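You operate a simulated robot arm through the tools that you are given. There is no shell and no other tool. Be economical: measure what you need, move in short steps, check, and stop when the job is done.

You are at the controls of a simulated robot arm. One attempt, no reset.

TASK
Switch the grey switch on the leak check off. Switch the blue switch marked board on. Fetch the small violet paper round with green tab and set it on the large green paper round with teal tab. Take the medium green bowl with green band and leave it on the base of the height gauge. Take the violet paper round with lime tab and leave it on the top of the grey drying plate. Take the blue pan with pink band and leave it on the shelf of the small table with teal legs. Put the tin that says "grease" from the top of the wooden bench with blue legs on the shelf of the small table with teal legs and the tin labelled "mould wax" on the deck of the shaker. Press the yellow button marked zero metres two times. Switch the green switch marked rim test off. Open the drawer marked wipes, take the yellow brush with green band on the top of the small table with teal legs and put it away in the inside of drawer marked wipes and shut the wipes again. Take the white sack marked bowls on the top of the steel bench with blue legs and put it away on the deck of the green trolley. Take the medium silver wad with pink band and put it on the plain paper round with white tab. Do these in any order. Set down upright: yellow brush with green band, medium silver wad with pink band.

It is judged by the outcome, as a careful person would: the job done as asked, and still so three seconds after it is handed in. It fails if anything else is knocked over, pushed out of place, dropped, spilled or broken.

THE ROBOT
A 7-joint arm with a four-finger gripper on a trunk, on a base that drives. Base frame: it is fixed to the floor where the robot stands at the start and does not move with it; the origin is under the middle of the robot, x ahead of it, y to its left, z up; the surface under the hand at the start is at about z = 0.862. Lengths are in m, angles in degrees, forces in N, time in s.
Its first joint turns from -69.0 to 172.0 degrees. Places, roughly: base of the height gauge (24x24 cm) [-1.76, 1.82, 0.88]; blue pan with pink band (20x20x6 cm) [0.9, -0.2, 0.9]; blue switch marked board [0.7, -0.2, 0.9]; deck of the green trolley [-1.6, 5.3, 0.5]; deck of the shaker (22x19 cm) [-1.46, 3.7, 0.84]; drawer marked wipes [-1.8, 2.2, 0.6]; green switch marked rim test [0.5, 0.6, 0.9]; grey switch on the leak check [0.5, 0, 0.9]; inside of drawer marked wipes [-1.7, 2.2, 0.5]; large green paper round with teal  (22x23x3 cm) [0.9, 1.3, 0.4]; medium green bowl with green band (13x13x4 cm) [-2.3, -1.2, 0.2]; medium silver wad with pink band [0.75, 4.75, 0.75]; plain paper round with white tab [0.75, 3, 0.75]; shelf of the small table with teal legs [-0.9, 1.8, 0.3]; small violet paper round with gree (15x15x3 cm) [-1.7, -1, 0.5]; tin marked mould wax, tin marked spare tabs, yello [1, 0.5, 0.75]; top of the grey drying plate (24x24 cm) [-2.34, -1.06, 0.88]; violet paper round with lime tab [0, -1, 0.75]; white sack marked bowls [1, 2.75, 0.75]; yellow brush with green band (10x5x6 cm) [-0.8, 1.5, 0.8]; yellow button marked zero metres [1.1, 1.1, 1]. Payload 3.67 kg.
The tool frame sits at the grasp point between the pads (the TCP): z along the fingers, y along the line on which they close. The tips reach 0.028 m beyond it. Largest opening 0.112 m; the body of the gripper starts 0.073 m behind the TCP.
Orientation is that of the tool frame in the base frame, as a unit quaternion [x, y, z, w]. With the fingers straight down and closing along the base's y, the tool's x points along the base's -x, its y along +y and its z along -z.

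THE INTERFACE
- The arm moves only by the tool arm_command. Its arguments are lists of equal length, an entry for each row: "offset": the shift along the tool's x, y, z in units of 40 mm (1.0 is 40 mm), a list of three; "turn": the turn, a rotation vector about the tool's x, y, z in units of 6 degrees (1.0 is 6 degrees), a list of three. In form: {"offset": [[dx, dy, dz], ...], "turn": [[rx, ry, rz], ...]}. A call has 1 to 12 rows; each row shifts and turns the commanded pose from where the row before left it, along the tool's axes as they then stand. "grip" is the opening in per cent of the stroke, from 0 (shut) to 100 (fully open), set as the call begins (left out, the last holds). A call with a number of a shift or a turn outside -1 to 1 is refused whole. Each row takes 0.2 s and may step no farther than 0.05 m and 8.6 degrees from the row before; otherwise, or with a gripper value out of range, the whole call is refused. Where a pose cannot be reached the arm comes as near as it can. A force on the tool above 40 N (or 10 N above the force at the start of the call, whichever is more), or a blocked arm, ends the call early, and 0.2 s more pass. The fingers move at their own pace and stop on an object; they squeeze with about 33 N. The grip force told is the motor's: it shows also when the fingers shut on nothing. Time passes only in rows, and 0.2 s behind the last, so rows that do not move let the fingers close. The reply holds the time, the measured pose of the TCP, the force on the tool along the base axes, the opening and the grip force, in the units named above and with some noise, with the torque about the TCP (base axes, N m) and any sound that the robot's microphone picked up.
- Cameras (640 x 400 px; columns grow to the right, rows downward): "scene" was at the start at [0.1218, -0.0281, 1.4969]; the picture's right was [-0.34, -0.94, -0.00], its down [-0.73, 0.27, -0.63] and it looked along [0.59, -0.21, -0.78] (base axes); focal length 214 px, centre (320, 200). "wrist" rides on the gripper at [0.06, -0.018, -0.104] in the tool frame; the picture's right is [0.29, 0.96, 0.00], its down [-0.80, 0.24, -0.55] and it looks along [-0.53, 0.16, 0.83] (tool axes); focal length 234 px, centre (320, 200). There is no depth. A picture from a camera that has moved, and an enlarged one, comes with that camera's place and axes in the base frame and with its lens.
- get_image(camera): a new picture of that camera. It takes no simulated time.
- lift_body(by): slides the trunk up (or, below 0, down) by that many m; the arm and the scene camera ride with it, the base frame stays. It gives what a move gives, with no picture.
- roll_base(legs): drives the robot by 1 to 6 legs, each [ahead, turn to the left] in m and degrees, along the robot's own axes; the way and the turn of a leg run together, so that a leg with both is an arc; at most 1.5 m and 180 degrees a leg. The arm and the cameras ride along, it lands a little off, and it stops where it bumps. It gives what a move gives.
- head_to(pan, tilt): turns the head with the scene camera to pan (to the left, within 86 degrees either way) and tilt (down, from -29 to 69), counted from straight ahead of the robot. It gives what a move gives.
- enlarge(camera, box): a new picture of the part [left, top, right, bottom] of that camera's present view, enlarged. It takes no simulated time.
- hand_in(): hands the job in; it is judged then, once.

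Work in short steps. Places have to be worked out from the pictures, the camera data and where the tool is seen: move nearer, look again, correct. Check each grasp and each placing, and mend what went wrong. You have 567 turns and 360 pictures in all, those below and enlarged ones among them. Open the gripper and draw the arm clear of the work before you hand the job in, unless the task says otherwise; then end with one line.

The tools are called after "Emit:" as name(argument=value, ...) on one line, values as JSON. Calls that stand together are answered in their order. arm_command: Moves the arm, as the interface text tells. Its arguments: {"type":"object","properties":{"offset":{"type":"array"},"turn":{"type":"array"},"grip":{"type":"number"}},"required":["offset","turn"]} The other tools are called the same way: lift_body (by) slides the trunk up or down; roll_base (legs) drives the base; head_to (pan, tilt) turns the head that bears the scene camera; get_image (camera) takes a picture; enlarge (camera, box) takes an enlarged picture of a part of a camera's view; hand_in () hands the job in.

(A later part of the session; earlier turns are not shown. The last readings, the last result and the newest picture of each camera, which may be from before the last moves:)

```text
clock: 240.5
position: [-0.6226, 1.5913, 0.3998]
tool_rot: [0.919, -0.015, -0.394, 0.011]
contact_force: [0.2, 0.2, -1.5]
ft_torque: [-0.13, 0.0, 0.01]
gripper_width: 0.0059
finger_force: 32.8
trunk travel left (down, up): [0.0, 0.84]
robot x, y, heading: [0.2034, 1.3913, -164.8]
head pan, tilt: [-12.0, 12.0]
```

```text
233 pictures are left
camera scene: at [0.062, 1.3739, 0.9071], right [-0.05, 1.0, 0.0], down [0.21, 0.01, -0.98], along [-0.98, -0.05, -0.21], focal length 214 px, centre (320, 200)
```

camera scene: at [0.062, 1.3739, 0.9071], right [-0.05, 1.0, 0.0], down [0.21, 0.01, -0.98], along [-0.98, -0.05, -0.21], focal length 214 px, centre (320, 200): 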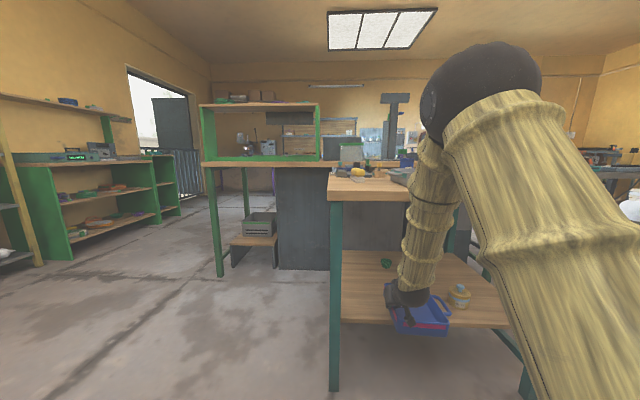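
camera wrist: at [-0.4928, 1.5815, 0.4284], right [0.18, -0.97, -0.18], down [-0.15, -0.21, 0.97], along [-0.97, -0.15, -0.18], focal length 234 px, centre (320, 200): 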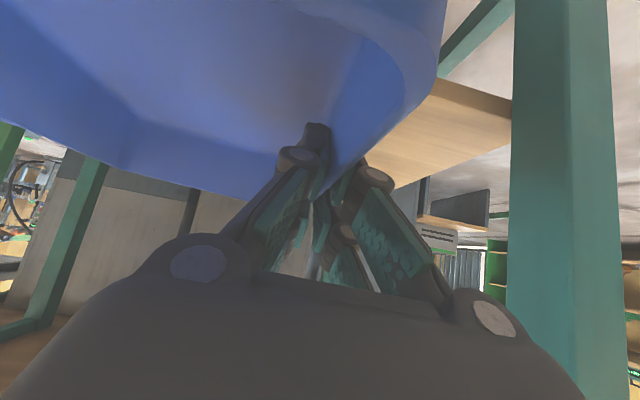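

Elbow at x≈−0.24, so the forearm has ample clearance. Go on forward 12 cm.

Emit:
arm_command(offset=[[-0.66, 0.1, 0.69], [-0.66, 0.1, 0.69], [-0.66, 0.1, 0.69], [0, 0, 0]], turn=[[0, 0, 0], [0, 0, 0], [0, 0, 0], [0, 0, 0]])

Emit:
arm_command(offset=[[0.18, 0, 0.17], [0.18, 0, 0.17], [0.18, 0, 0.17]], turn=[[0, 0, 0], [0, 0, 0], [0, 0, 0]])

Emit:
enlarge(camera="scene", box=[320, 220, 520, 360])

```text
clock: 241.5
position: [-0.7383, 1.5821, 0.4016]
tool_rot: [0.919, -0.014, -0.395, 0.012]
contact_force: [0.0, 0.0, -1.6]
ft_torque: [-0.12, 0.01, -0.04]
gripper_width: 0.0059
finger_force: 33.5
trunk travel left (down, up): [0.0, 0.84]
robot x, y, heading: [0.2021, 1.3923, -165.2]
head pan, tilt: [-12.0, 12.0]
```

```text
clock: 242.3
position: [-0.7368, 1.5795, 0.3717]
tool_rot: [0.919, -0.015, -0.394, 0.011]
contact_force: [0.1, -0.1, -0.6]
ft_torque: [-0.15, -0.02, 0.02]
gripper_width: 0.0062
finger_force: 32.9
trunk travel left (down, up): [0.0, 0.84]
robot x, y, heading: [0.2048, 1.3954, -165.2]
head pan, tilt: [-12.0, 12.0]
```

```text
2.86 times, centred on (420, 290) of scene
camera zoom: at [0.062, 1.374, 0.9071], right [-0.05, 1.0, 0.0], down [0.21, 0.01, -0.98], along [-0.98, -0.05, -0.21], focal length 613 px, centre (34, -57)
```

zoom: 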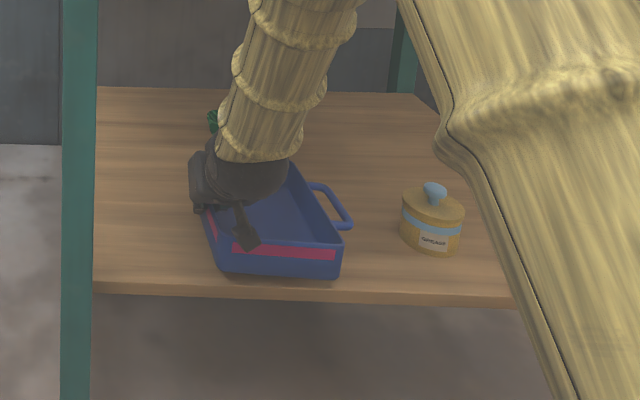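

Pan and tin are well apart, pan inside the shelf edge. Lower in 4 mm steps.

Emit:
arm_command(offset=[[0.072, 0, 0.07], [0.072, 0, 0.07], [0.072, 0, 0.07]], turn=[[0, 0, 0], [0, 0, 0], [0, 0, 0]])

Emit:
arm_command(offset=[[0.072, 0, 0.07], [0.072, 0, 0.07]], turn=[[0, 0, 0], [0, 0, 0]])

```text
clock: 243.1
position: [-0.7378, 1.5801, 0.3593]
tool_rot: [0.919, -0.015, -0.395, 0.01]
contact_force: [0.4, 1.1, -1.9]
ft_torque: [-0.11, -0.03, -0.01]
gripper_width: 0.006
finger_force: 33.1
trunk travel left (down, up): [0.0, 0.84]
robot x, y, heading: [0.2021, 1.3939, -165.1]
head pan, tilt: [-12.0, 12.0]
```

```text
clock: 243.7
position: [-0.7384, 1.5799, 0.3532]
tool_rot: [0.919, -0.014, -0.395, 0.011]
contact_force: [-2.2, 0.4, 3.9]
ft_torque: [0.74, -0.41, 0.4]
gripper_width: 0.0059
finger_force: 32.7
trunk travel left (down, up): [0.0, 0.84]
robot x, y, heading: [0.203, 1.3934, -164.9]
head pan, tilt: [-12.0, 12.0]
```

Touching down. Open part-way and withdraw along the tool axis.

Emit:
arm_command(offset=[[0.03, 0, 0.03], [0, 0, 0], [0, 0, 0], [0, 0, 0]], turn=[[0, 0, 0], [0, 0, 0], [0, 0, 0], [0, 0, 0]], grip=45)

Emit:
arm_command(offset=[[0, 0, -0.8], [0, 0, -0.8], [0, 0, -0.8], [0.66, 0, -0.7], [0.66, 0, -0.7], [0.66, 0, -0.7], [0.66, 0, -0.7]], turn=[[0, 0, 0], [0, 0, 0], [0, 0, 0], [0, 0, 0], [0, 0, 0], [0, 0, 0], [0, 0, 0]])

Emit:
enlarge(camera="scene", box=[320, 220, 520, 360])

```text
clock: 244.7
position: [-0.7374, 1.58, 0.3487]
tool_rot: [0.919, -0.014, -0.395, 0.011]
contact_force: [0.7, -0.8, 0.0]
ft_torque: [0.02, -0.01, -0.01]
gripper_width: 0.0504
finger_force: 0.1
trunk travel left (down, up): [0.0, 0.84]
robot x, y, heading: [0.2023, 1.3926, -164.9]
head pan, tilt: [-12.0, 12.0]
```

```text
clock: 246.3
position: [-0.5148, 1.5788, 0.4168]
tool_rot: [0.919, -0.015, -0.395, 0.011]
contact_force: [0.2, -1.2, -0.1]
ft_torque: [-0.04, 0.0, 0.04]
gripper_width: 0.0504
finger_force: 0.1
trunk travel left (down, up): [0.0, 0.84]
robot x, y, heading: [0.2022, 1.3953, -165.1]
head pan, tilt: [-12.0, 12.0]
```

```text
2.86 times, centred on (420, 290) of scene
camera zoom: at [0.0618, 1.3739, 0.9071], right [-0.05, 1.0, 0.0], down [0.21, 0.01, -0.98], along [-0.98, -0.05, -0.21], focal length 613 px, centre (34, -57)
```

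zoom: 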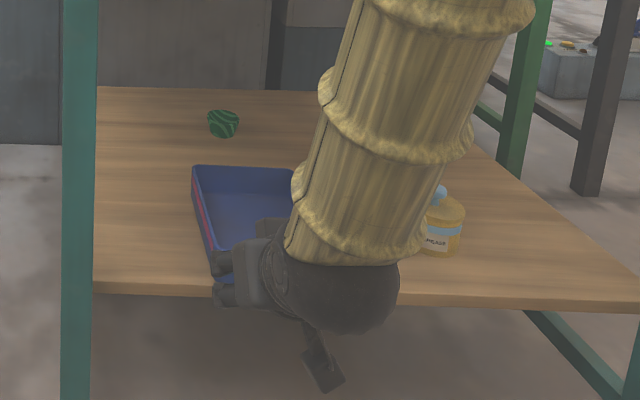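

Pan set down. Back off, raise the trunk (to −0.15) and go for the mould wax tin.

Emit:
roll_base(legs=[[-0.1, 0]])

Emit:
lift_body(by=0.4)

Emit:
lift_body(by=0.25)

Emit:
get_image(camera="scene")

```text
clock: 247.5
position: [-0.4172, 1.6038, 0.4165]
tool_rot: [0.919, -0.014, -0.394, 0.012]
contact_force: [0.0, 0.4, -0.1]
ft_torque: [0.01, -0.02, 0.0]
gripper_width: 0.0503
finger_force: 0.0
trunk travel left (down, up): [0.0, 0.84]
robot x, y, heading: [0.2987, 1.4216, -165.0]
head pan, tilt: [-12.0, 12.0]
```

```text
clock: 251.3
position: [-0.4171, 1.6049, 0.817]
tool_rot: [0.919, -0.014, -0.394, 0.012]
contact_force: [-0.4, -0.2, -0.1]
ft_torque: [0.02, 0.01, -0.01]
gripper_width: 0.0503
finger_force: 0.1
trunk travel left (down, up): [-0.4, 0.44]
robot x, y, heading: [0.3009, 1.4161, -165.0]
head pan, tilt: [-12.0, 12.0]
```

```text
clock: 253.9
position: [-0.4176, 1.6037, 1.0664]
tool_rot: [0.918, -0.014, -0.395, 0.012]
contact_force: [-0.1, 0.4, -0.7]
ft_torque: [-0.03, 0.0, -0.02]
gripper_width: 0.0505
finger_force: 0.1
trunk travel left (down, up): [-0.65, 0.19]
robot x, y, heading: [0.2995, 1.4238, -165.0]
head pan, tilt: [-12.0, 12.0]
```

```text
230 pictures are left
camera scene: at [0.159, 1.4002, 1.5571], right [-0.05, 1.0, 0.0], down [0.21, 0.01, -0.98], along [-0.98, -0.05, -0.21], focal length 214 px, centre (320, 200)
```

scene: 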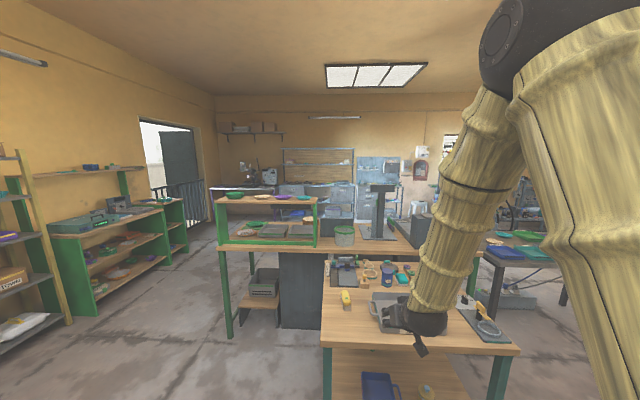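

Drive to the wooden bench, in front of the mould wax tin.

Emit:
roll_base(legs=[[0, 59.6], [1.09, 0], [0, 124.5]])

Emit:
head_to(pan=-5, tilt=42)

Emit:
get_image(camera="scene")

Emit:
get_image(camera="wrist")

```text
clock: 267.3
position: [0.7284, 0.224, 1.0646]
tool_rot: [-0.01, 0.919, 0.022, 0.394]
contact_force: [0.6, 0.1, -1.0]
ft_torque: [0.03, -0.04, -0.01]
gripper_width: 0.0504
finger_force: 0.0
trunk travel left (down, up): [-0.65, 0.19]
robot x, y, heading: [-0.0028, 0.3699, 18.3]
head pan, tilt: [-12.0, 12.0]
```

```text
clock: 268.2
position: [0.7276, 0.2222, 1.0663]
tool_rot: [-0.01, 0.919, 0.022, 0.393]
contact_force: [0.1, 0.0, 1.1]
ft_torque: [0.0, 0.03, 0.0]
gripper_width: 0.0506
finger_force: 0.0
trunk travel left (down, up): [-0.65, 0.19]
robot x, y, heading: [0.0017, 0.371, 18.3]
head pan, tilt: [-5.0, 42.0]
```

```text
229 pictures are left
camera scene: at [0.1311, 0.4015, 1.5098], right [0.23, -0.97, 0.0], down [-0.65, -0.15, -0.74], along [0.72, 0.17, -0.67], focal length 214 px, centre (320, 200)
```

scene: 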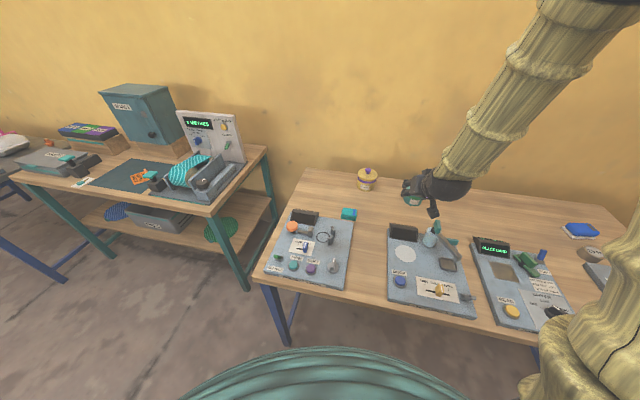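

```text
228 pictures are left
camera wrist: at [0.6119, 0.2011, 1.0944], right [-0.23, 0.96, -0.18], down [0.14, 0.21, 0.97], along [0.96, 0.2, -0.18], focal length 234 px, centre (320, 200)
```

wrist: 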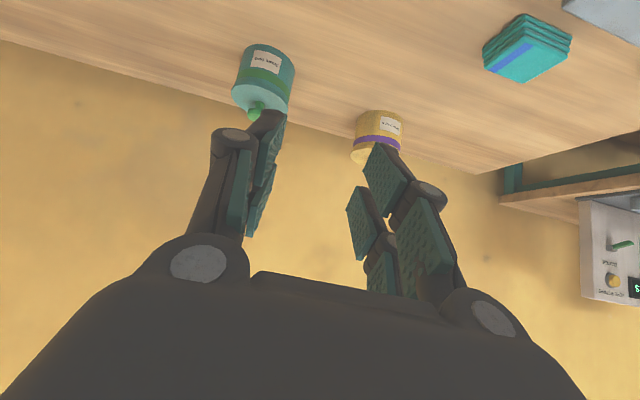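

Zoom on the mould wax tin from the head.

Emit:
enlarge(camera="scene", box=[340, 155, 440, 215])

Emit:
lift_body(by=-0.15)

```text
6.40 times, centred on (390, 185) of scene
camera zoom: at [0.1311, 0.4015, 1.5098], right [0.23, -0.97, 0.0], down [-0.65, -0.15, -0.74], along [0.72, 0.17, -0.67], focal length 1373 px, centre (-128, 296)
```

zoom: 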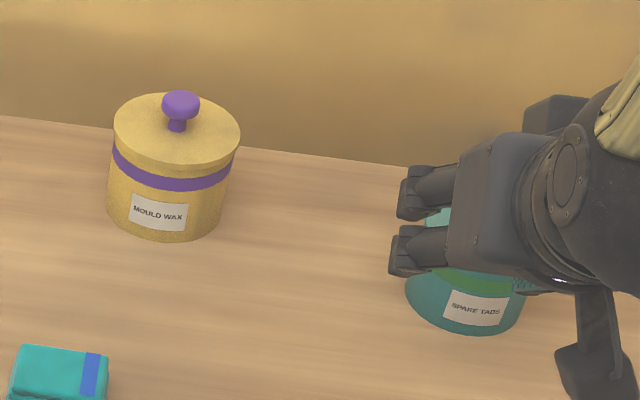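

```text
clock: 269.9
position: [0.7333, 0.2233, 0.922]
tool_rot: [-0.011, 0.916, 0.022, 0.401]
contact_force: [1.5, 0.1, 2.7]
ft_torque: [-0.07, 0.0, 0.02]
gripper_width: 0.0505
finger_force: 0.1
trunk travel left (down, up): [-0.502, 0.338]
robot x, y, heading: [0.0019, 0.3681, 18.0]
head pan, tilt: [-5.0, 42.0]
stopped: the force on the tool passed its limit at 46 N (the readings are from after the stop); the commanded pose is now the measured one
```

It touched something. Check what.

Emit:
get_image(camera="wrist")

Emit:
enlarge(camera="scene", box=[340, 140, 500, 300])

```text
226 pictures are left
camera wrist: at [0.6172, 0.2012, 0.9482], right [-0.23, 0.96, -0.18], down [0.13, 0.21, 0.97], along [0.96, 0.2, -0.17], focal length 234 px, centre (320, 200)
```

wrist: 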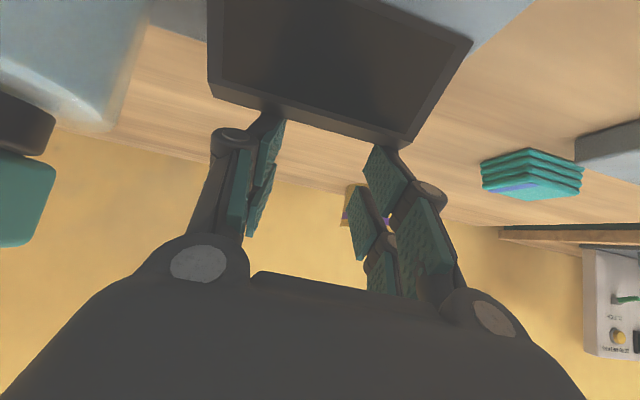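

```text
2.50 times, centred on (420, 220) of scene
camera zoom: at [0.1328, 0.4011, 1.3607], right [0.23, -0.97, 0.0], down [-0.65, -0.15, -0.74], along [0.72, 0.17, -0.67], focal length 536 px, centre (70, 150)
```

zoom: 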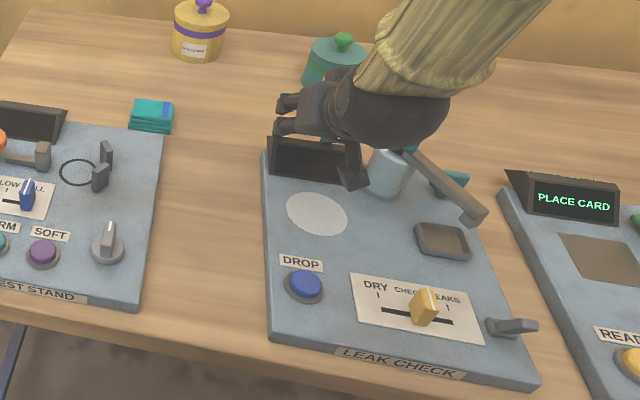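

The fingertips touched the top of the leak-check display (nothing displaced). Raise the hand, open, and shift left toward the tin.

Emit:
arm_command(offset=[[-0.7, 0, -0.7], [-0.7, 0, -0.7], [0, 0.9, 0], [0, 0.9, 0], [0, 0.9, 0]], turn=[[0, 0, 0], [0, 0, 0], [0, 0, 0], [0, 0, 0], [0, 0, 0]], grip=100)

Emit:
get_image(camera="wrist")

Emit:
enlarge(camera="scene", box=[320, 130, 460, 290])

```text
clock: 271.1
position: [0.7253, 0.3308, 1.0059]
tool_rot: [-0.01, 0.916, 0.02, 0.4]
contact_force: [-1.0, 0.5, 0.9]
ft_torque: [-0.02, 0.01, -0.02]
gripper_width: 0.1123
finger_force: 0.1
trunk travel left (down, up): [-0.502, 0.338]
robot x, y, heading: [-0.002, 0.37, 17.8]
head pan, tilt: [-5.0, 42.0]
```

```text
224 pictures are left
camera wrist: at [0.6085, 0.3082, 1.0318], right [-0.23, 0.96, -0.18], down [0.13, 0.22, 0.97], along [0.96, 0.2, -0.17], focal length 234 px, centre (320, 200)
```

wrist: 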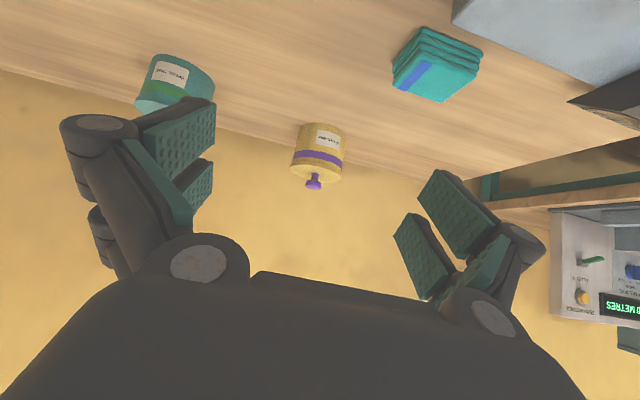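

```text
2.50 times, centred on (390, 210) of scene
camera zoom: at [0.1307, 0.4034, 1.3613], right [0.23, -0.97, 0.0], down [-0.65, -0.15, -0.74], along [0.72, 0.17, -0.67], focal length 536 px, centre (145, 175)
```

zoom: 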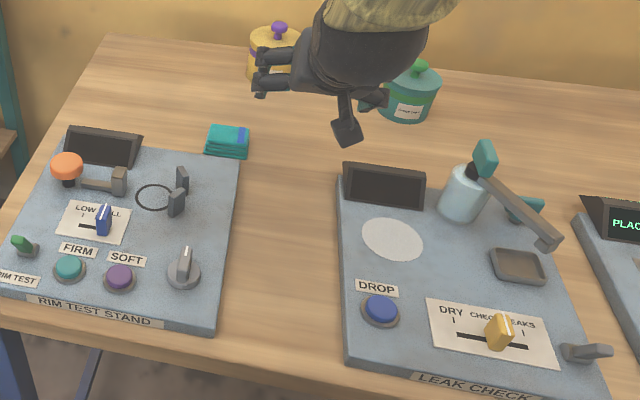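

Mould wax tin: front bottom edge x≈0.967, Ø≈9.3 cm, centre ≈(1.013,0.371). Approach to 9 cm short along the tool axis.

Emit:
arm_command(offset=[[-0.387, 0.113, 0.82], [-0.387, 0.113, 0.82], [-0.387, 0.113, 0.82], [-0.387, 0.113, 0.82], [-0.387, 0.113, 0.82], [-0.387, 0.113, 0.82]], turn=[[0, 0, 0], [0, 0, 0], [0, 0, 0], [0, 0, 0], [0, 0, 0], [0, 0, 0]])

Emit:
get_image(camera="wrist")

```text
clock: 272.5
position: [0.9331, 0.3645, 0.939]
tool_rot: [-0.01, 0.916, 0.021, 0.399]
contact_force: [0.6, -0.3, -0.5]
ft_torque: [-0.01, -0.02, 0.02]
gripper_width: 0.1119
finger_force: 0.1
trunk travel left (down, up): [-0.502, 0.338]
robot x, y, heading: [-0.0001, 0.3692, 17.9]
head pan, tilt: [-5.0, 42.0]
```

```text
222 pictures are left
camera wrist: at [0.8164, 0.3426, 0.9658], right [-0.23, 0.96, -0.18], down [0.13, 0.21, 0.97], along [0.96, 0.2, -0.17], focal length 234 px, centre (320, 200)
```

wrist: 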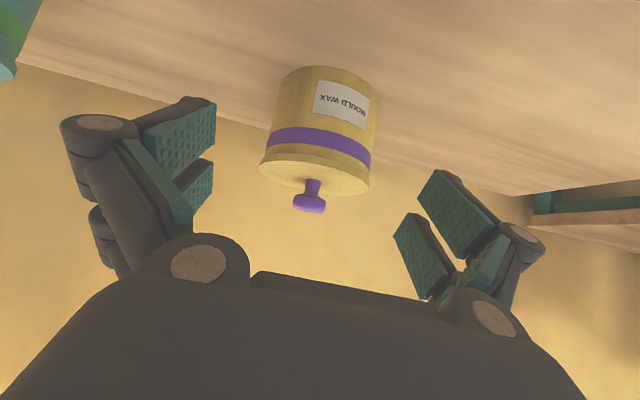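

On line. Move in along the tool axis.

Emit:
arm_command(offset=[[0, 0.04, 0.74], [0, 0.03, 0.74], [0, 0.03, 0.7]], turn=[[0, 0, 0], [0, 0, 0], [0, 0, 0]])

Emit:
get_image(camera="wrist")

```text
clock: 273.3
position: [0.9968, 0.3724, 0.8787]
tool_rot: [-0.01, 0.916, 0.021, 0.399]
contact_force: [0.5, 0.2, -1.0]
ft_torque: [-0.03, 0.01, -0.02]
gripper_width: 0.1118
finger_force: 0.1
trunk travel left (down, up): [-0.502, 0.338]
robot x, y, heading: [-0.0013, 0.3723, 18.0]
head pan, tilt: [-5.0, 42.0]
```

```text
221 pictures are left
camera wrist: at [0.8804, 0.3509, 0.9057], right [-0.23, 0.96, -0.18], down [0.13, 0.21, 0.97], along [0.96, 0.2, -0.17], focal length 234 px, centre (320, 200)
```

wrist: 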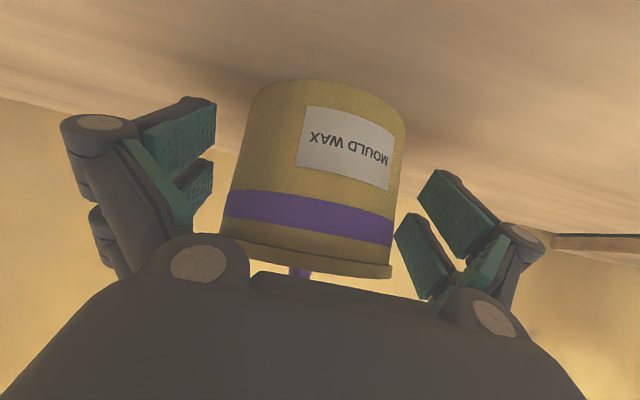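

Centred. Close on the body.

Emit:
arm_command(offset=[[0, 0, 0], [0, 0, 0], [0, 0, 0]], turn=[[0, 0, 0], [0, 0, 0], [0, 0, 0]], grip=0)

Emit:
arm_command(offset=[[-0.2, 0, -0.2], [-0.35, 0, -0.35], [-0.35, 0, -0.35]], turn=[[0, 0, 0], [0, 0, 0], [0, 0, 0]])

Emit:
get_image(camera="wrist")

```text
clock: 274.1
position: [0.9952, 0.3732, 0.882]
tool_rot: [-0.011, 0.916, 0.022, 0.401]
contact_force: [2.4, 0.3, 10.9]
ft_torque: [-0.45, -0.21, 0.07]
gripper_width: 0.0898
finger_force: 31.9
trunk travel left (down, up): [-0.502, 0.338]
robot x, y, heading: [0.0015, 0.3703, 18.2]
head pan, tilt: [-5.0, 42.0]
```

```text
clock: 274.9
position: [0.9933, 0.3702, 0.9324]
tool_rot: [-0.011, 0.916, 0.022, 0.4]
contact_force: [-0.1, 0.4, -0.1]
ft_torque: [-0.01, 0.07, 0.0]
gripper_width: 0.088
finger_force: 33.0
trunk travel left (down, up): [-0.502, 0.338]
robot x, y, heading: [0.0007, 0.3682, 18.1]
head pan, tilt: [-5.0, 42.0]
heard: snap
```

```text
220 pictures are left
camera wrist: at [0.877, 0.349, 0.9584], right [-0.23, 0.96, -0.18], down [0.13, 0.21, 0.97], along [0.96, 0.2, -0.17], focal length 234 px, centre (320, 200)
```

wrist: 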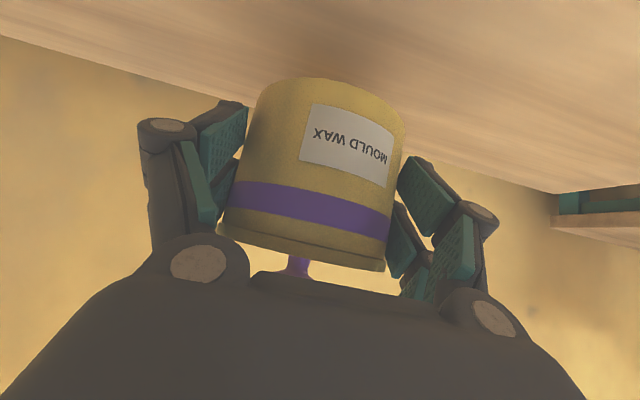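

Lifted, but a snap was heard. Inspect the lid.

Emit:
enlarge(camera="wrist", box=[190, 150, 430, 300])

Emit:
enlarge(camera="scene", box=[330, 110, 450, 200])

```text
2.67 times, centred on (310, 225) of wrist
camera zoom: at [0.877, 0.349, 0.9584], right [-0.23, 0.96, -0.18], down [0.13, 0.21, 0.97], along [0.96, 0.2, -0.17], focal length 624 px, centre (347, 133)
```

zoom: 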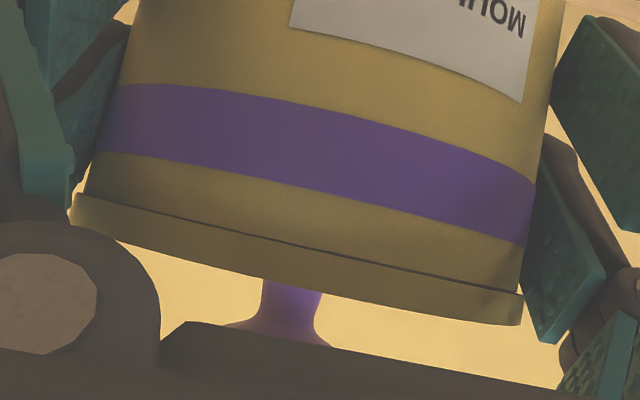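

```text
4.44 times, centred on (390, 155) of scene
camera zoom: at [0.1306, 0.4016, 1.3612], right [0.23, -0.97, 0.0], down [-0.65, -0.15, -0.74], along [0.72, 0.17, -0.67], focal length 953 px, centre (9, 400)
```

zoom: 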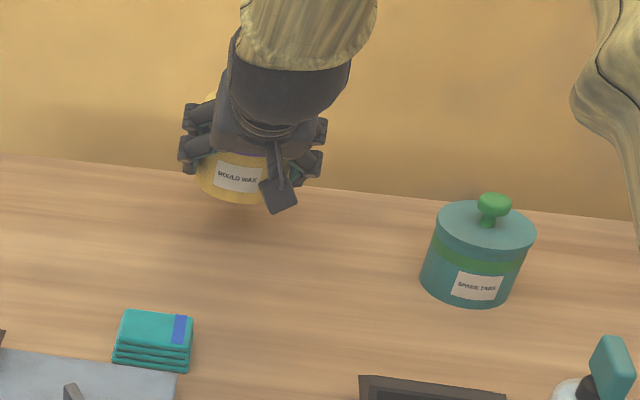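

The tin is held by its body with the lid resting in place (to be pressed home at the destination). Raise and retract gently.

Emit:
arm_command(offset=[[-0.6, 0, -0.6], [-0.6, 0, -0.6], [-0.6, 0, -0.6], [0.55, -0.02, -0.58], [0.55, -0.02, -0.58], [0.55, -0.02, -0.58], [0.55, -0.02, -0.58], [0.55, -0.02, -0.58], [0.55, -0.02, -0.58], [0.55, -0.02, -0.58], [0.55, -0.02, -0.58]], turn=[[0, 0, 0], [0, 0, 0], [0, 0, 0], [0, 0, 0], [0, 0, 0], [0, 0, 0], [0, 0, 0], [0, 0, 0], [0, 0, 0], [0, 0, 0], [0, 0, 0]])

Emit:
enlarge(camera="wrist", box=[160, 60, 480, 300])

```text
clock: 277.3
position: [0.7322, 0.3528, 1.032]
tool_rot: [-0.01, 0.916, 0.022, 0.401]
contact_force: [-0.2, 0.3, -1.8]
ft_torque: [-0.03, -0.01, 0.04]
gripper_width: 0.088
finger_force: 33.1
trunk travel left (down, up): [-0.502, 0.338]
robot x, y, heading: [-0.001, 0.3674, 18.0]
head pan, tilt: [-5.0, 42.0]
```

```text
1.67 times, centred on (320, 180) of wrist
camera zoom: at [0.6159, 0.3311, 1.0576], right [-0.23, 0.96, -0.18], down [0.13, 0.21, 0.97], along [0.96, 0.2, -0.17], focal length 390 px, centre (320, 233)
```

zoom: 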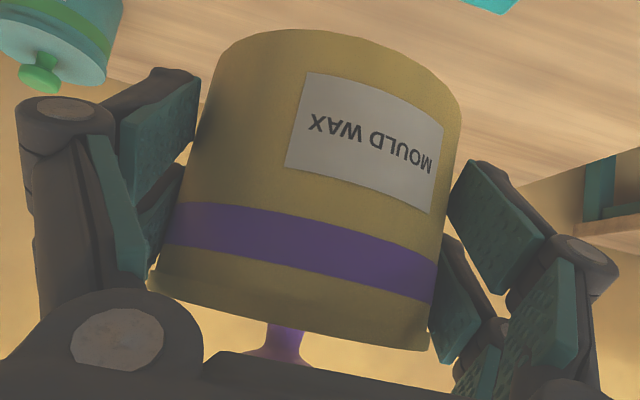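

Lid looks in place. Drive up the aisle toward the shaker and look.

Emit:
roll_base(legs=[[0, 73], [1.2, 0], [1.2, 0]])

Emit:
head_to(pan=45, tilt=30)

Emit:
get_image(camera="scene")

Emit:
head_to(pan=-20, tilt=30)

Emit:
get_image(camera="scene")

```text
clock: 292.2
position: [0.1909, 3.4677, 1.0304]
tool_rot: [-0.553, 0.731, 0.255, 0.308]
contact_force: [0.0, 0.4, -1.0]
ft_torque: [-0.03, 0.04, 0.0]
gripper_width: 0.0878
finger_force: 33.2
trunk travel left (down, up): [-0.502, 0.338]
robot x, y, heading: [-0.0353, 2.7737, 90.9]
head pan, tilt: [-5.0, 42.0]
heard: snap
```

```text
clock: 293.4
position: [0.1909, 3.4676, 1.0299]
tool_rot: [-0.553, 0.73, 0.256, 0.308]
contact_force: [-0.3, -0.3, -1.4]
ft_torque: [-0.02, -0.02, 0.02]
gripper_width: 0.0874
finger_force: 32.9
trunk travel left (down, up): [-0.502, 0.338]
robot x, y, heading: [-0.0398, 2.7722, 90.9]
head pan, tilt: [45.0, 30.0]
```

```text
216 pictures are left
camera scene: at [-0.1047, 2.8833, 1.3795], right [0.69, 0.72, 0.0], down [0.36, -0.35, -0.87], along [-0.62, 0.6, -0.5], focal length 214 px, centre (320, 200)
```

scene: 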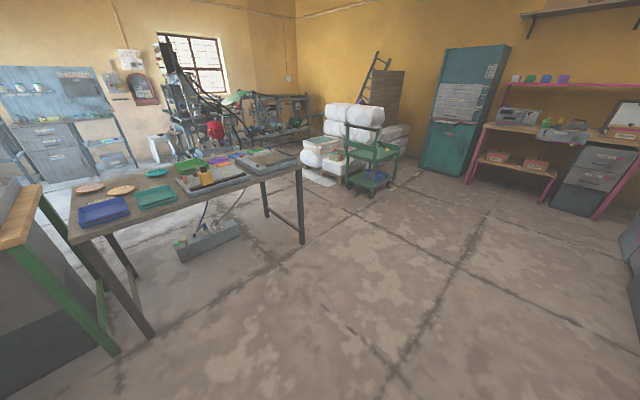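

```text
clock: 294.7
position: [0.1916, 3.4672, 1.0302]
tool_rot: [-0.554, 0.73, 0.256, 0.307]
contact_force: [0.2, 0.1, -1.9]
ft_torque: [-0.01, 0.03, -0.02]
gripper_width: 0.0879
finger_force: 33.0
trunk travel left (down, up): [-0.502, 0.338]
robot x, y, heading: [-0.0358, 2.7708, 90.9]
head pan, tilt: [-20.0, 30.0]
heard: snap
```

```text
215 pictures are left
camera scene: at [-0.0104, 2.906, 1.3795], right [0.95, -0.32, 0.0], down [-0.16, -0.47, -0.87], along [0.28, 0.82, -0.5], focal length 214 px, centre (320, 200)
```

scene: 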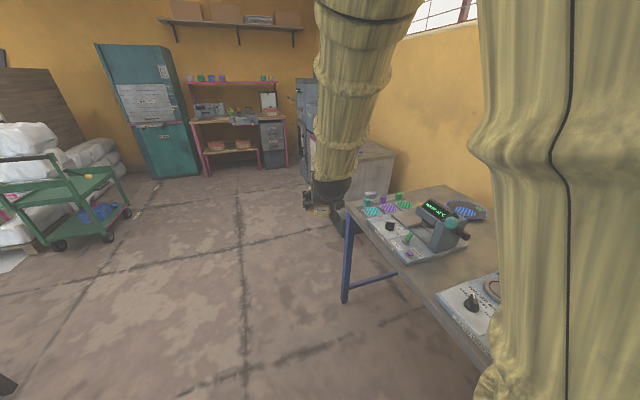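

Check the lid again and zoom on the dark table for the shaker.

Emit:
enlarge(camera="wrist", box=[160, 60, 480, 300])

Emit:
head_to(pan=50, tilt=25)

Emit:
enlarge(camera="scene", box=[60, 120, 360, 300])

```text
1.67 times, centred on (320, 180) of wrist
camera zoom: at [0.1786, 3.3507, 1.057], right [-0.98, 0.06, -0.18], down [-0.17, 0.18, 0.97], along [0.09, 0.98, -0.17], focal length 390 px, centre (320, 233)
```

zoom: 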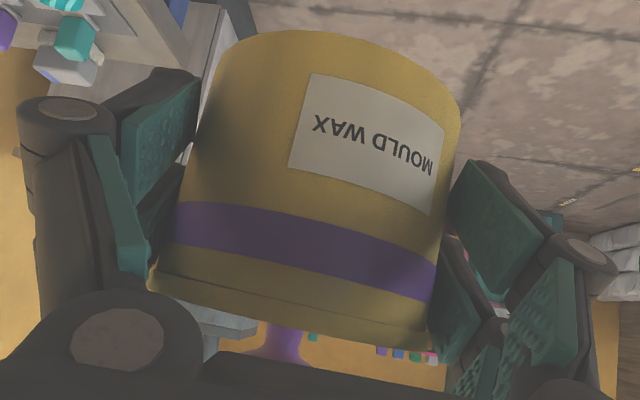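

```text
clock: 296.1
position: [0.1906, 3.4679, 1.0299]
tool_rot: [-0.553, 0.731, 0.255, 0.308]
contact_force: [0.1, 0.5, -0.9]
ft_torque: [-0.05, 0.01, 0.01]
gripper_width: 0.0877
finger_force: 32.8
trunk travel left (down, up): [-0.502, 0.338]
robot x, y, heading: [-0.0373, 2.7713, 91.0]
head pan, tilt: [50.0, 25.0]
```

```text
2.13 times, centred on (210, 210) of scene
camera zoom: at [-0.1113, 2.8784, 1.3875], right [0.63, 0.78, 0.0], down [0.33, -0.27, -0.91], along [-0.7, 0.57, -0.42], focal length 458 px, centre (555, 179)
```

zoom: 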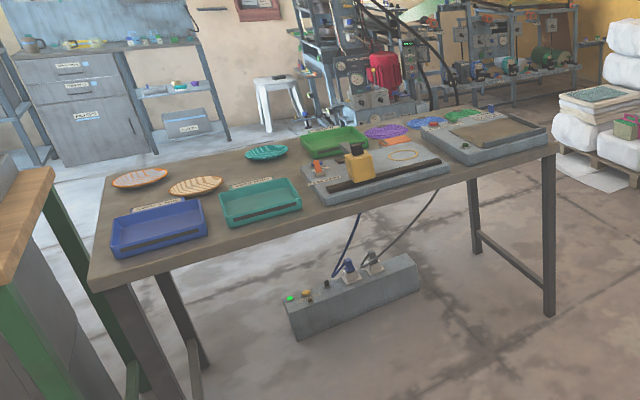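

Shaker found at ≈(−1.47,3.74), table edge x≈−1.32. Drive to face it from the +x side.

Emit:
roll_base(legs=[[0, 37.7], [0.93, 0], [0, 51.3]])

Emit:
head_to(pan=-12, tilt=40)

Emit:
get_image(camera="scene")

Emit:
get_image(camera="wrist")

```text
clock: 305.1
position: [-1.3197, 3.7274, 1.0303]
tool_rot: [0.907, -0.128, -0.399, -0.039]
contact_force: [0.3, -0.5, -1.5]
ft_torque: [0.01, -0.06, -0.03]
gripper_width: 0.0876
finger_force: 32.7
trunk travel left (down, up): [-0.502, 0.338]
robot x, y, heading: [-0.6256, 3.4943, -179.3]
head pan, tilt: [50.0, 25.0]
```

```text
clock: 306.4
position: [-1.3199, 3.7272, 1.0299]
tool_rot: [0.907, -0.129, -0.4, -0.039]
contact_force: [-0.1, -0.3, -1.0]
ft_torque: [-0.02, -0.04, 0.0]
gripper_width: 0.0875
finger_force: 33.2
trunk travel left (down, up): [-0.502, 0.338]
robot x, y, heading: [-0.625, 3.4898, -179.2]
head pan, tilt: [-12.0, 40.0]
```

```text
212 pictures are left
camera scene: at [-0.7597, 3.5067, 1.3642], right [0.2, 0.98, 0.0], down [0.63, -0.13, -0.77], along [-0.75, 0.15, -0.64], focal length 214 px, centre (320, 200)
```

scene: 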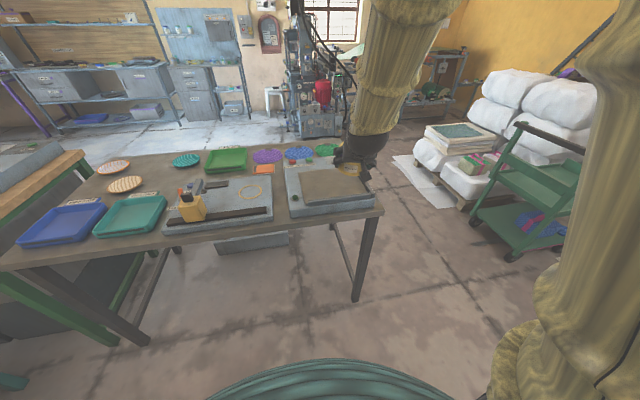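

```text
211 pictures are left
camera wrist: at [-1.2022, 3.7156, 1.057], right [-0.07, -0.98, -0.18], down [-0.19, -0.17, 0.97], along [-0.98, 0.1, -0.17], focal length 234 px, centre (320, 200)
```

wrist: 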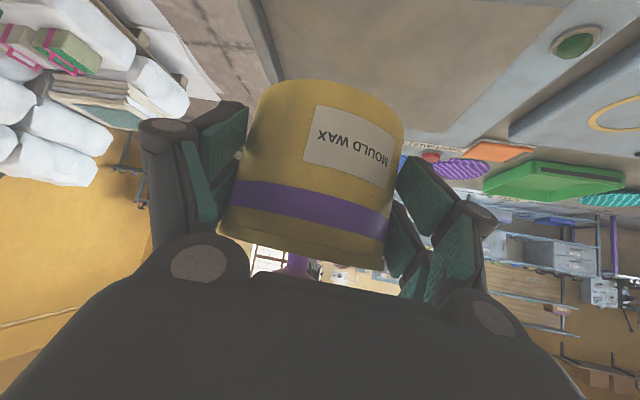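

Deck centre ≈(−1.45,3.705). Move over it and down to just above (z≈0.90).

Emit:
arm_command(offset=[[-0.3, 0.27, 0.5], [-0.3, 0.27, 0.5], [0.15, 0.27, 0.8], [0.4, 0.27, 0.8], [0.4, 0.27, 0.8], [0.3, 0, 0.55]], turn=[[0, 0, 0], [0, 0, 0], [0, 0, 0], [0, 0, 0], [0, 0, 0], [0, 0, 0]])

Emit:
get_image(camera="wrist")

Emit:
enlarge(camera="scene", box=[250, 120, 430, 250])

```text
clock: 307.8
position: [-1.4298, 3.6967, 0.9052]
tool_rot: [0.907, -0.129, -0.399, -0.039]
contact_force: [-0.4, -0.4, -1.1]
ft_torque: [-0.03, -0.03, -0.02]
gripper_width: 0.0874
finger_force: 33.0
trunk travel left (down, up): [-0.502, 0.338]
robot x, y, heading: [-0.6237, 3.4931, -179.4]
head pan, tilt: [-12.0, 40.0]
```

```text
210 pictures are left
camera wrist: at [-1.3125, 3.6854, 0.9317], right [-0.07, -0.98, -0.18], down [-0.19, -0.17, 0.97], along [-0.98, 0.1, -0.17], focal length 234 px, centre (320, 200)
```

wrist: 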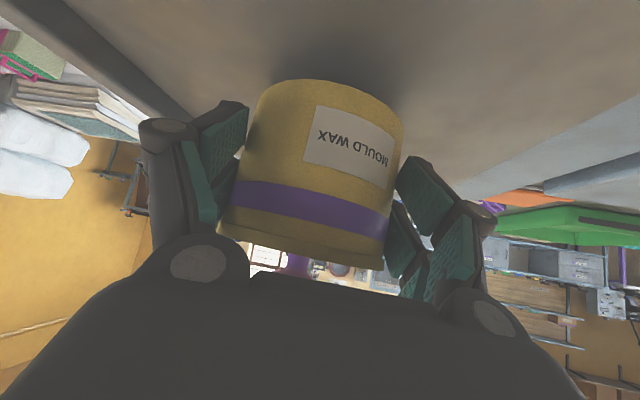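

```text
3.08 times, centred on (340, 185) of scene
camera zoom: at [-0.7603, 3.507, 1.3642], right [0.2, 0.98, 0.0], down [0.63, -0.13, -0.77], along [-0.75, 0.15, -0.64], focal length 660 px, centre (258, 246)
```

zoom: 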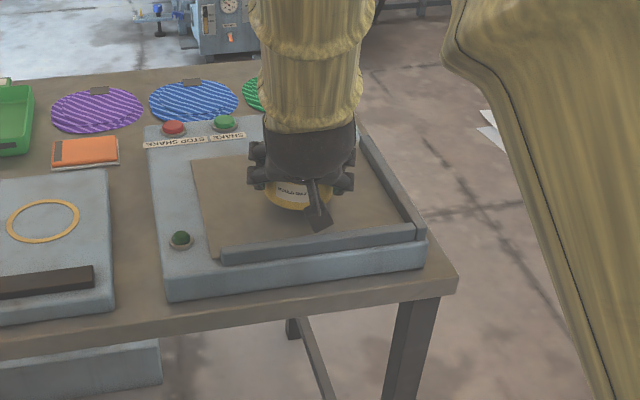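

Over the deck's middle. Lower in small steps until contact.

Emit:
arm_command(offset=[[0.12, 0, 0.12], [0.12, 0, 0.12], [0.07, 0, 0.07], [0.07, 0, 0.07]], turn=[[0, 0, 0], [0, 0, 0], [0, 0, 0], [0, 0, 0]])

Emit:
arm_command(offset=[[0.05, 0, 0.05], [0.05, 0, 0.05]], turn=[[0, 0, 0], [0, 0, 0]])

```text
clock: 308.8
position: [-1.4309, 3.6957, 0.8872]
tool_rot: [0.907, -0.128, -0.4, -0.038]
contact_force: [-1.0, -3.0, 17.3]
ft_torque: [0.63, 0.01, 0.16]
gripper_width: 0.0875
finger_force: 32.7
trunk travel left (down, up): [-0.502, 0.338]
robot x, y, heading: [-0.6264, 3.4919, -179.2]
head pan, tilt: [-12.0, 40.0]
heard: snap
```

```text
clock: 309.4
position: [-1.4291, 3.6969, 0.8816]
tool_rot: [0.906, -0.129, -0.4, -0.039]
contact_force: [2.4, -0.7, 31.4]
ft_torque: [1.25, -0.5, -0.04]
gripper_width: 0.0861
finger_force: 33.0
trunk travel left (down, up): [-0.502, 0.338]
robot x, y, heading: [-0.6269, 3.4896, -179.3]
head pan, tilt: [-12.0, 40.0]
```

On the deck. Open and withdraw up along the tool axis.

Emit:
arm_command(offset=[[-0.05, 0, -0.05], [0, 0, 0], [0, 0, 0], [0, 0, 0]], turn=[[0, 0, 0], [0, 0, 0], [0, 0, 0], [0, 0, 0]], grip=100)

Emit:
arm_command(offset=[[0, 0, -0.8], [0, 0, -0.8], [0, 0, -0.8], [0, 0, -0.8]], turn=[[0, 0, 0], [0, 0, 0], [0, 0, 0], [0, 0, 0]])

Emit:
get_image(camera="wrist")

Emit:
enlarge(camera="scene", box=[270, 130, 430, 240])

```text
clock: 310.4
position: [-1.4306, 3.6959, 0.8802]
tool_rot: [0.908, -0.128, -0.397, -0.038]
contact_force: [1.2, -0.5, -0.2]
ft_torque: [-0.01, 0.0, 0.01]
gripper_width: 0.1119
finger_force: 0.1
trunk travel left (down, up): [-0.502, 0.338]
robot x, y, heading: [-0.6267, 3.492, -179.4]
head pan, tilt: [-12.0, 40.0]
```

```text
clock: 311.4
position: [-1.339, 3.6734, 0.9683]
tool_rot: [0.907, -0.128, -0.398, -0.038]
contact_force: [0.6, 0.4, -0.6]
ft_torque: [0.02, 0.0, -0.03]
gripper_width: 0.1123
finger_force: 0.1
trunk travel left (down, up): [-0.502, 0.338]
robot x, y, heading: [-0.6245, 3.49, -179.2]
head pan, tilt: [-12.0, 40.0]
```

```text
208 pictures are left
camera wrist: at [-1.2209, 3.6626, 0.9952], right [-0.07, -0.98, -0.18], down [-0.18, -0.17, 0.97], along [-0.98, 0.1, -0.17], focal length 234 px, centre (320, 200)
```

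wrist: 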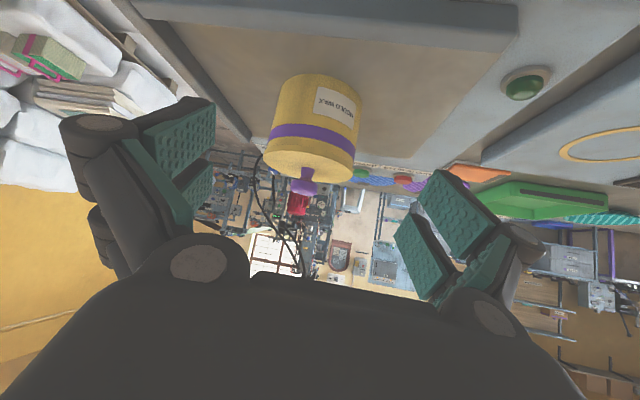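

```text
3.64 times, centred on (350, 185) of scene
camera zoom: at [-0.7585, 3.5064, 1.3643], right [0.2, 0.98, 0.0], down [0.63, -0.13, -0.77], along [-0.75, 0.15, -0.64], focal length 780 px, centre (211, 254)
```

zoom: 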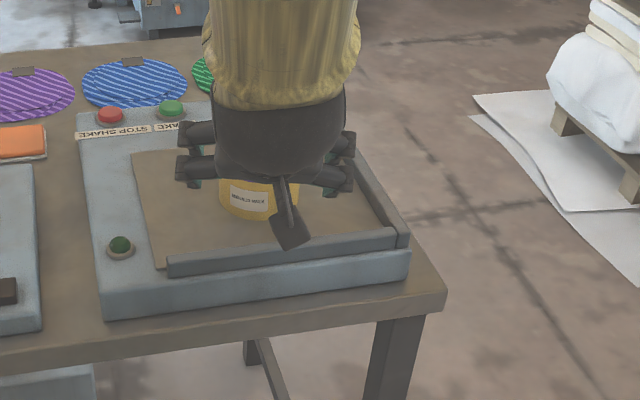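

Zoom to see whether the lid is seated.

Emit:
enlarge(camera="wrist", box=[250, 60, 380, 200])

```text
2.86 times, centred on (315, 130) of wrist
camera zoom: at [-1.2209, 3.6626, 0.9952], right [-0.07, -0.98, -0.18], down [-0.18, -0.17, 0.97], along [-0.98, 0.1, -0.17], focal length 669 px, centre (334, 400)
```

zoom: 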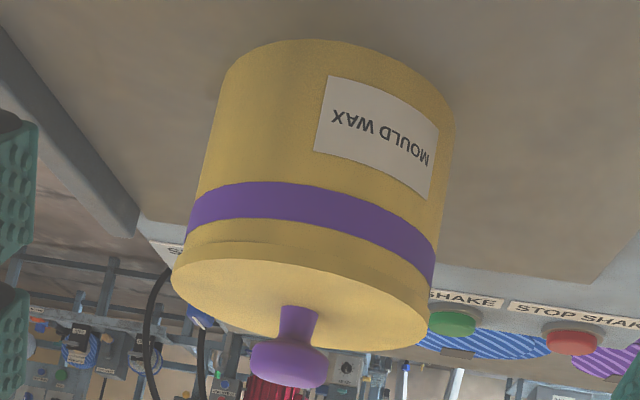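

Lid is on and the tin stands on the deck. Raise, bring the hand back to pointing down, and back away.

Emit:
arm_command(offset=[[0.3, 0, -0.9], [0.3, 0, -0.9], [0, 0, -0.5], [0, 0, 0], [0, 0, 0], [0, 0, 0], [0, 0, 0], [0, 0, 0], [0, 0, 0], [0, 0, 0], [0, 0, 0]], turn=[[0, 0, 0], [0, 0, 0], [0, 0, 0], [0, 1, 0], [0, 1, 0], [0, 1, 0], [0, 1, 0], [0, 1, 0], [0, 1, 0], [0, 1, 0], [0, 0.9, 0]])

Emit:
roll_base(legs=[[-0.3, 0], [0, 150]])

Emit:
head_to(pan=30, tilt=25)

Emit:
get_image(camera="scene")

```text
clock: 313.8
position: [-1.2606, 3.6546, 1.0131]
tool_rot: [0.991, -0.132, 0.0, 0.016]
contact_force: [-0.3, 0.9, -0.7]
ft_torque: [0.02, -0.01, 0.01]
gripper_width: 0.1121
finger_force: 0.1
out of reach, approached as far as the arm can: row 3
trunk travel left (down, up): [-0.502, 0.338]
robot x, y, heading: [-0.6237, 3.4889, -179.2]
head pan, tilt: [-12.0, 40.0]
```

```text
clock: 322.1
position: [0.1484, 3.0449, 1.0134]
tool_rot: [0.379, 0.925, 0.015, 0.004]
contact_force: [0.9, -0.5, -0.1]
ft_torque: [-0.01, -0.01, -0.04]
gripper_width: 0.1121
finger_force: 0.0
trunk travel left (down, up): [-0.502, 0.338]
robot x, y, heading: [-0.3229, 3.4965, -28.4]
head pan, tilt: [-12.0, 40.0]
```

```text
clock: 323.2
position: [0.1477, 3.0471, 1.0143]
tool_rot: [0.379, 0.925, 0.015, 0.005]
contact_force: [-0.5, -0.1, -0.6]
ft_torque: [0.01, -0.05, -0.02]
gripper_width: 0.1122
finger_force: 0.1
trunk travel left (down, up): [-0.502, 0.338]
robot x, y, heading: [-0.3226, 3.4977, -28.4]
head pan, tilt: [30.0, 25.0]
```

```text
205 pictures are left
camera scene: at [-0.1882, 3.4714, 1.3875], right [0.02, -1.0, 0.0], down [-0.42, -0.01, -0.91], along [0.91, 0.02, -0.42], focal length 214 px, centre (320, 200)
```

scene: 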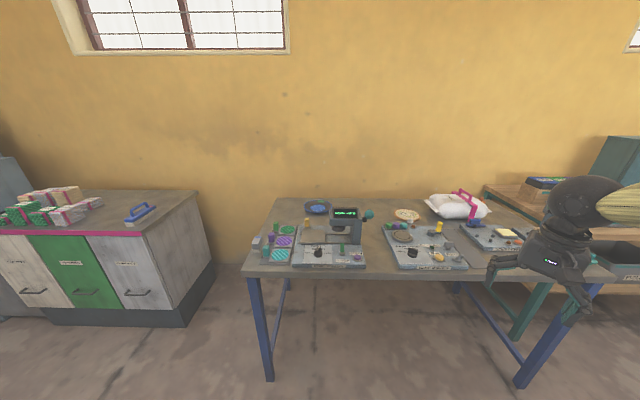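

Zoom on the sack, paper rounds and the wads.

Emit:
enlarge(camera="scene", box=[240, 180, 500, 280])

Emit:
enlarge(camera="scene", box=[0, 170, 180, 270])

```text
2.46 times, centred on (370, 230) of scene
camera zoom: at [-0.1882, 3.4714, 1.3875], right [0.02, -1.0, 0.0], down [-0.42, -0.01, -0.91], along [0.91, 0.02, -0.42], focal length 528 px, centre (197, 126)
```

zoom: 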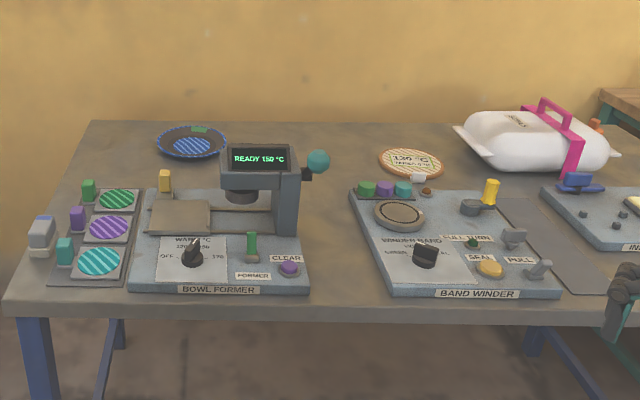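

```text
3.56 times, centred on (90, 220) of scene
camera zoom: at [-0.1882, 3.4714, 1.3875], right [0.02, -1.0, 0.0], down [-0.42, -0.01, -0.91], along [0.91, 0.02, -0.42], focal length 763 px, centre (1138, 129)
```

zoom: 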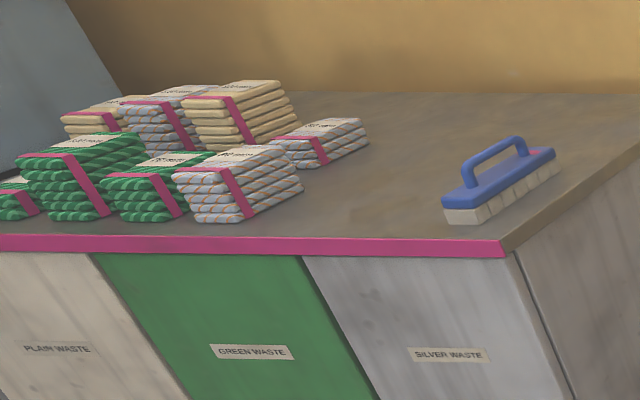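

Medium silver wad should be the front silver stack; paper round "130 °C" with white tab ≈(0.93,2.99). Drive to the cabinet.

Emit:
roll_base(legs=[[0, 97.8], [1.28, 0], [0, -69.4]])

Emit:
head_to(pan=5, tilt=45)

Emit:
get_image(camera="scene")

Emit:
get_image(camera="wrist")

```text
clock: 336.8
position: [0.7531, 4.5397, 1.013]
tool_rot: [0.138, 0.99, 0.016, 0.001]
contact_force: [0.6, -0.7, -0.7]
ft_torque: [0.0, 0.01, 0.03]
gripper_width: 0.1121
finger_force: 0.1
trunk travel left (down, up): [-0.502, 0.338]
robot x, y, heading: [0.1262, 4.7075, 0.3]
head pan, tilt: [30.0, 25.0]
```

```text
clock: 337.7
position: [0.7519, 4.5396, 1.0142]
tool_rot: [0.138, 0.99, 0.016, 0.001]
contact_force: [-0.1, -0.1, -0.1]
ft_torque: [-0.01, -0.02, 0.04]
gripper_width: 0.1119
finger_force: 0.2
trunk travel left (down, up): [-0.502, 0.338]
robot x, y, heading: [0.1251, 4.7028, 0.2]
head pan, tilt: [5.0, 45.0]
```

```text
202 pictures are left
camera scene: at [0.2536, 4.7112, 1.357], right [0.09, -1.0, 0.0], down [-0.7, -0.06, -0.71], along [0.7, 0.07, -0.71], focal length 214 px, centre (320, 200)
```

scene: 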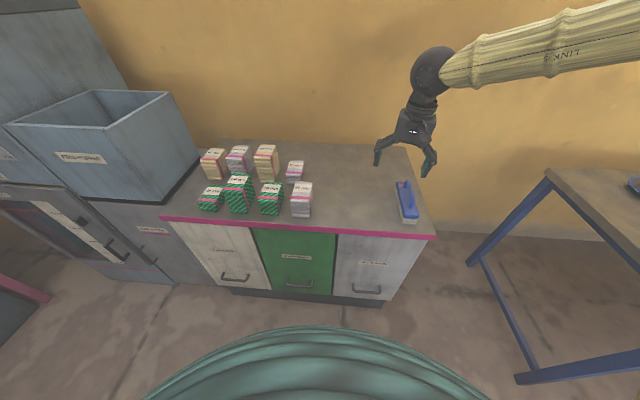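

```text
201 pictures are left
camera wrist: at [0.6896, 4.5366, 1.1176], right [-0.02, 1.0, 0.03], down [0.83, 0.0, 0.56], along [0.56, 0.04, -0.83], focal length 234 px, centre (320, 200)
```

wrist: 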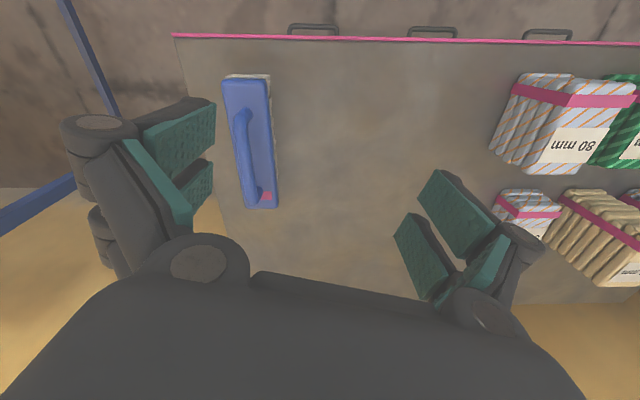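

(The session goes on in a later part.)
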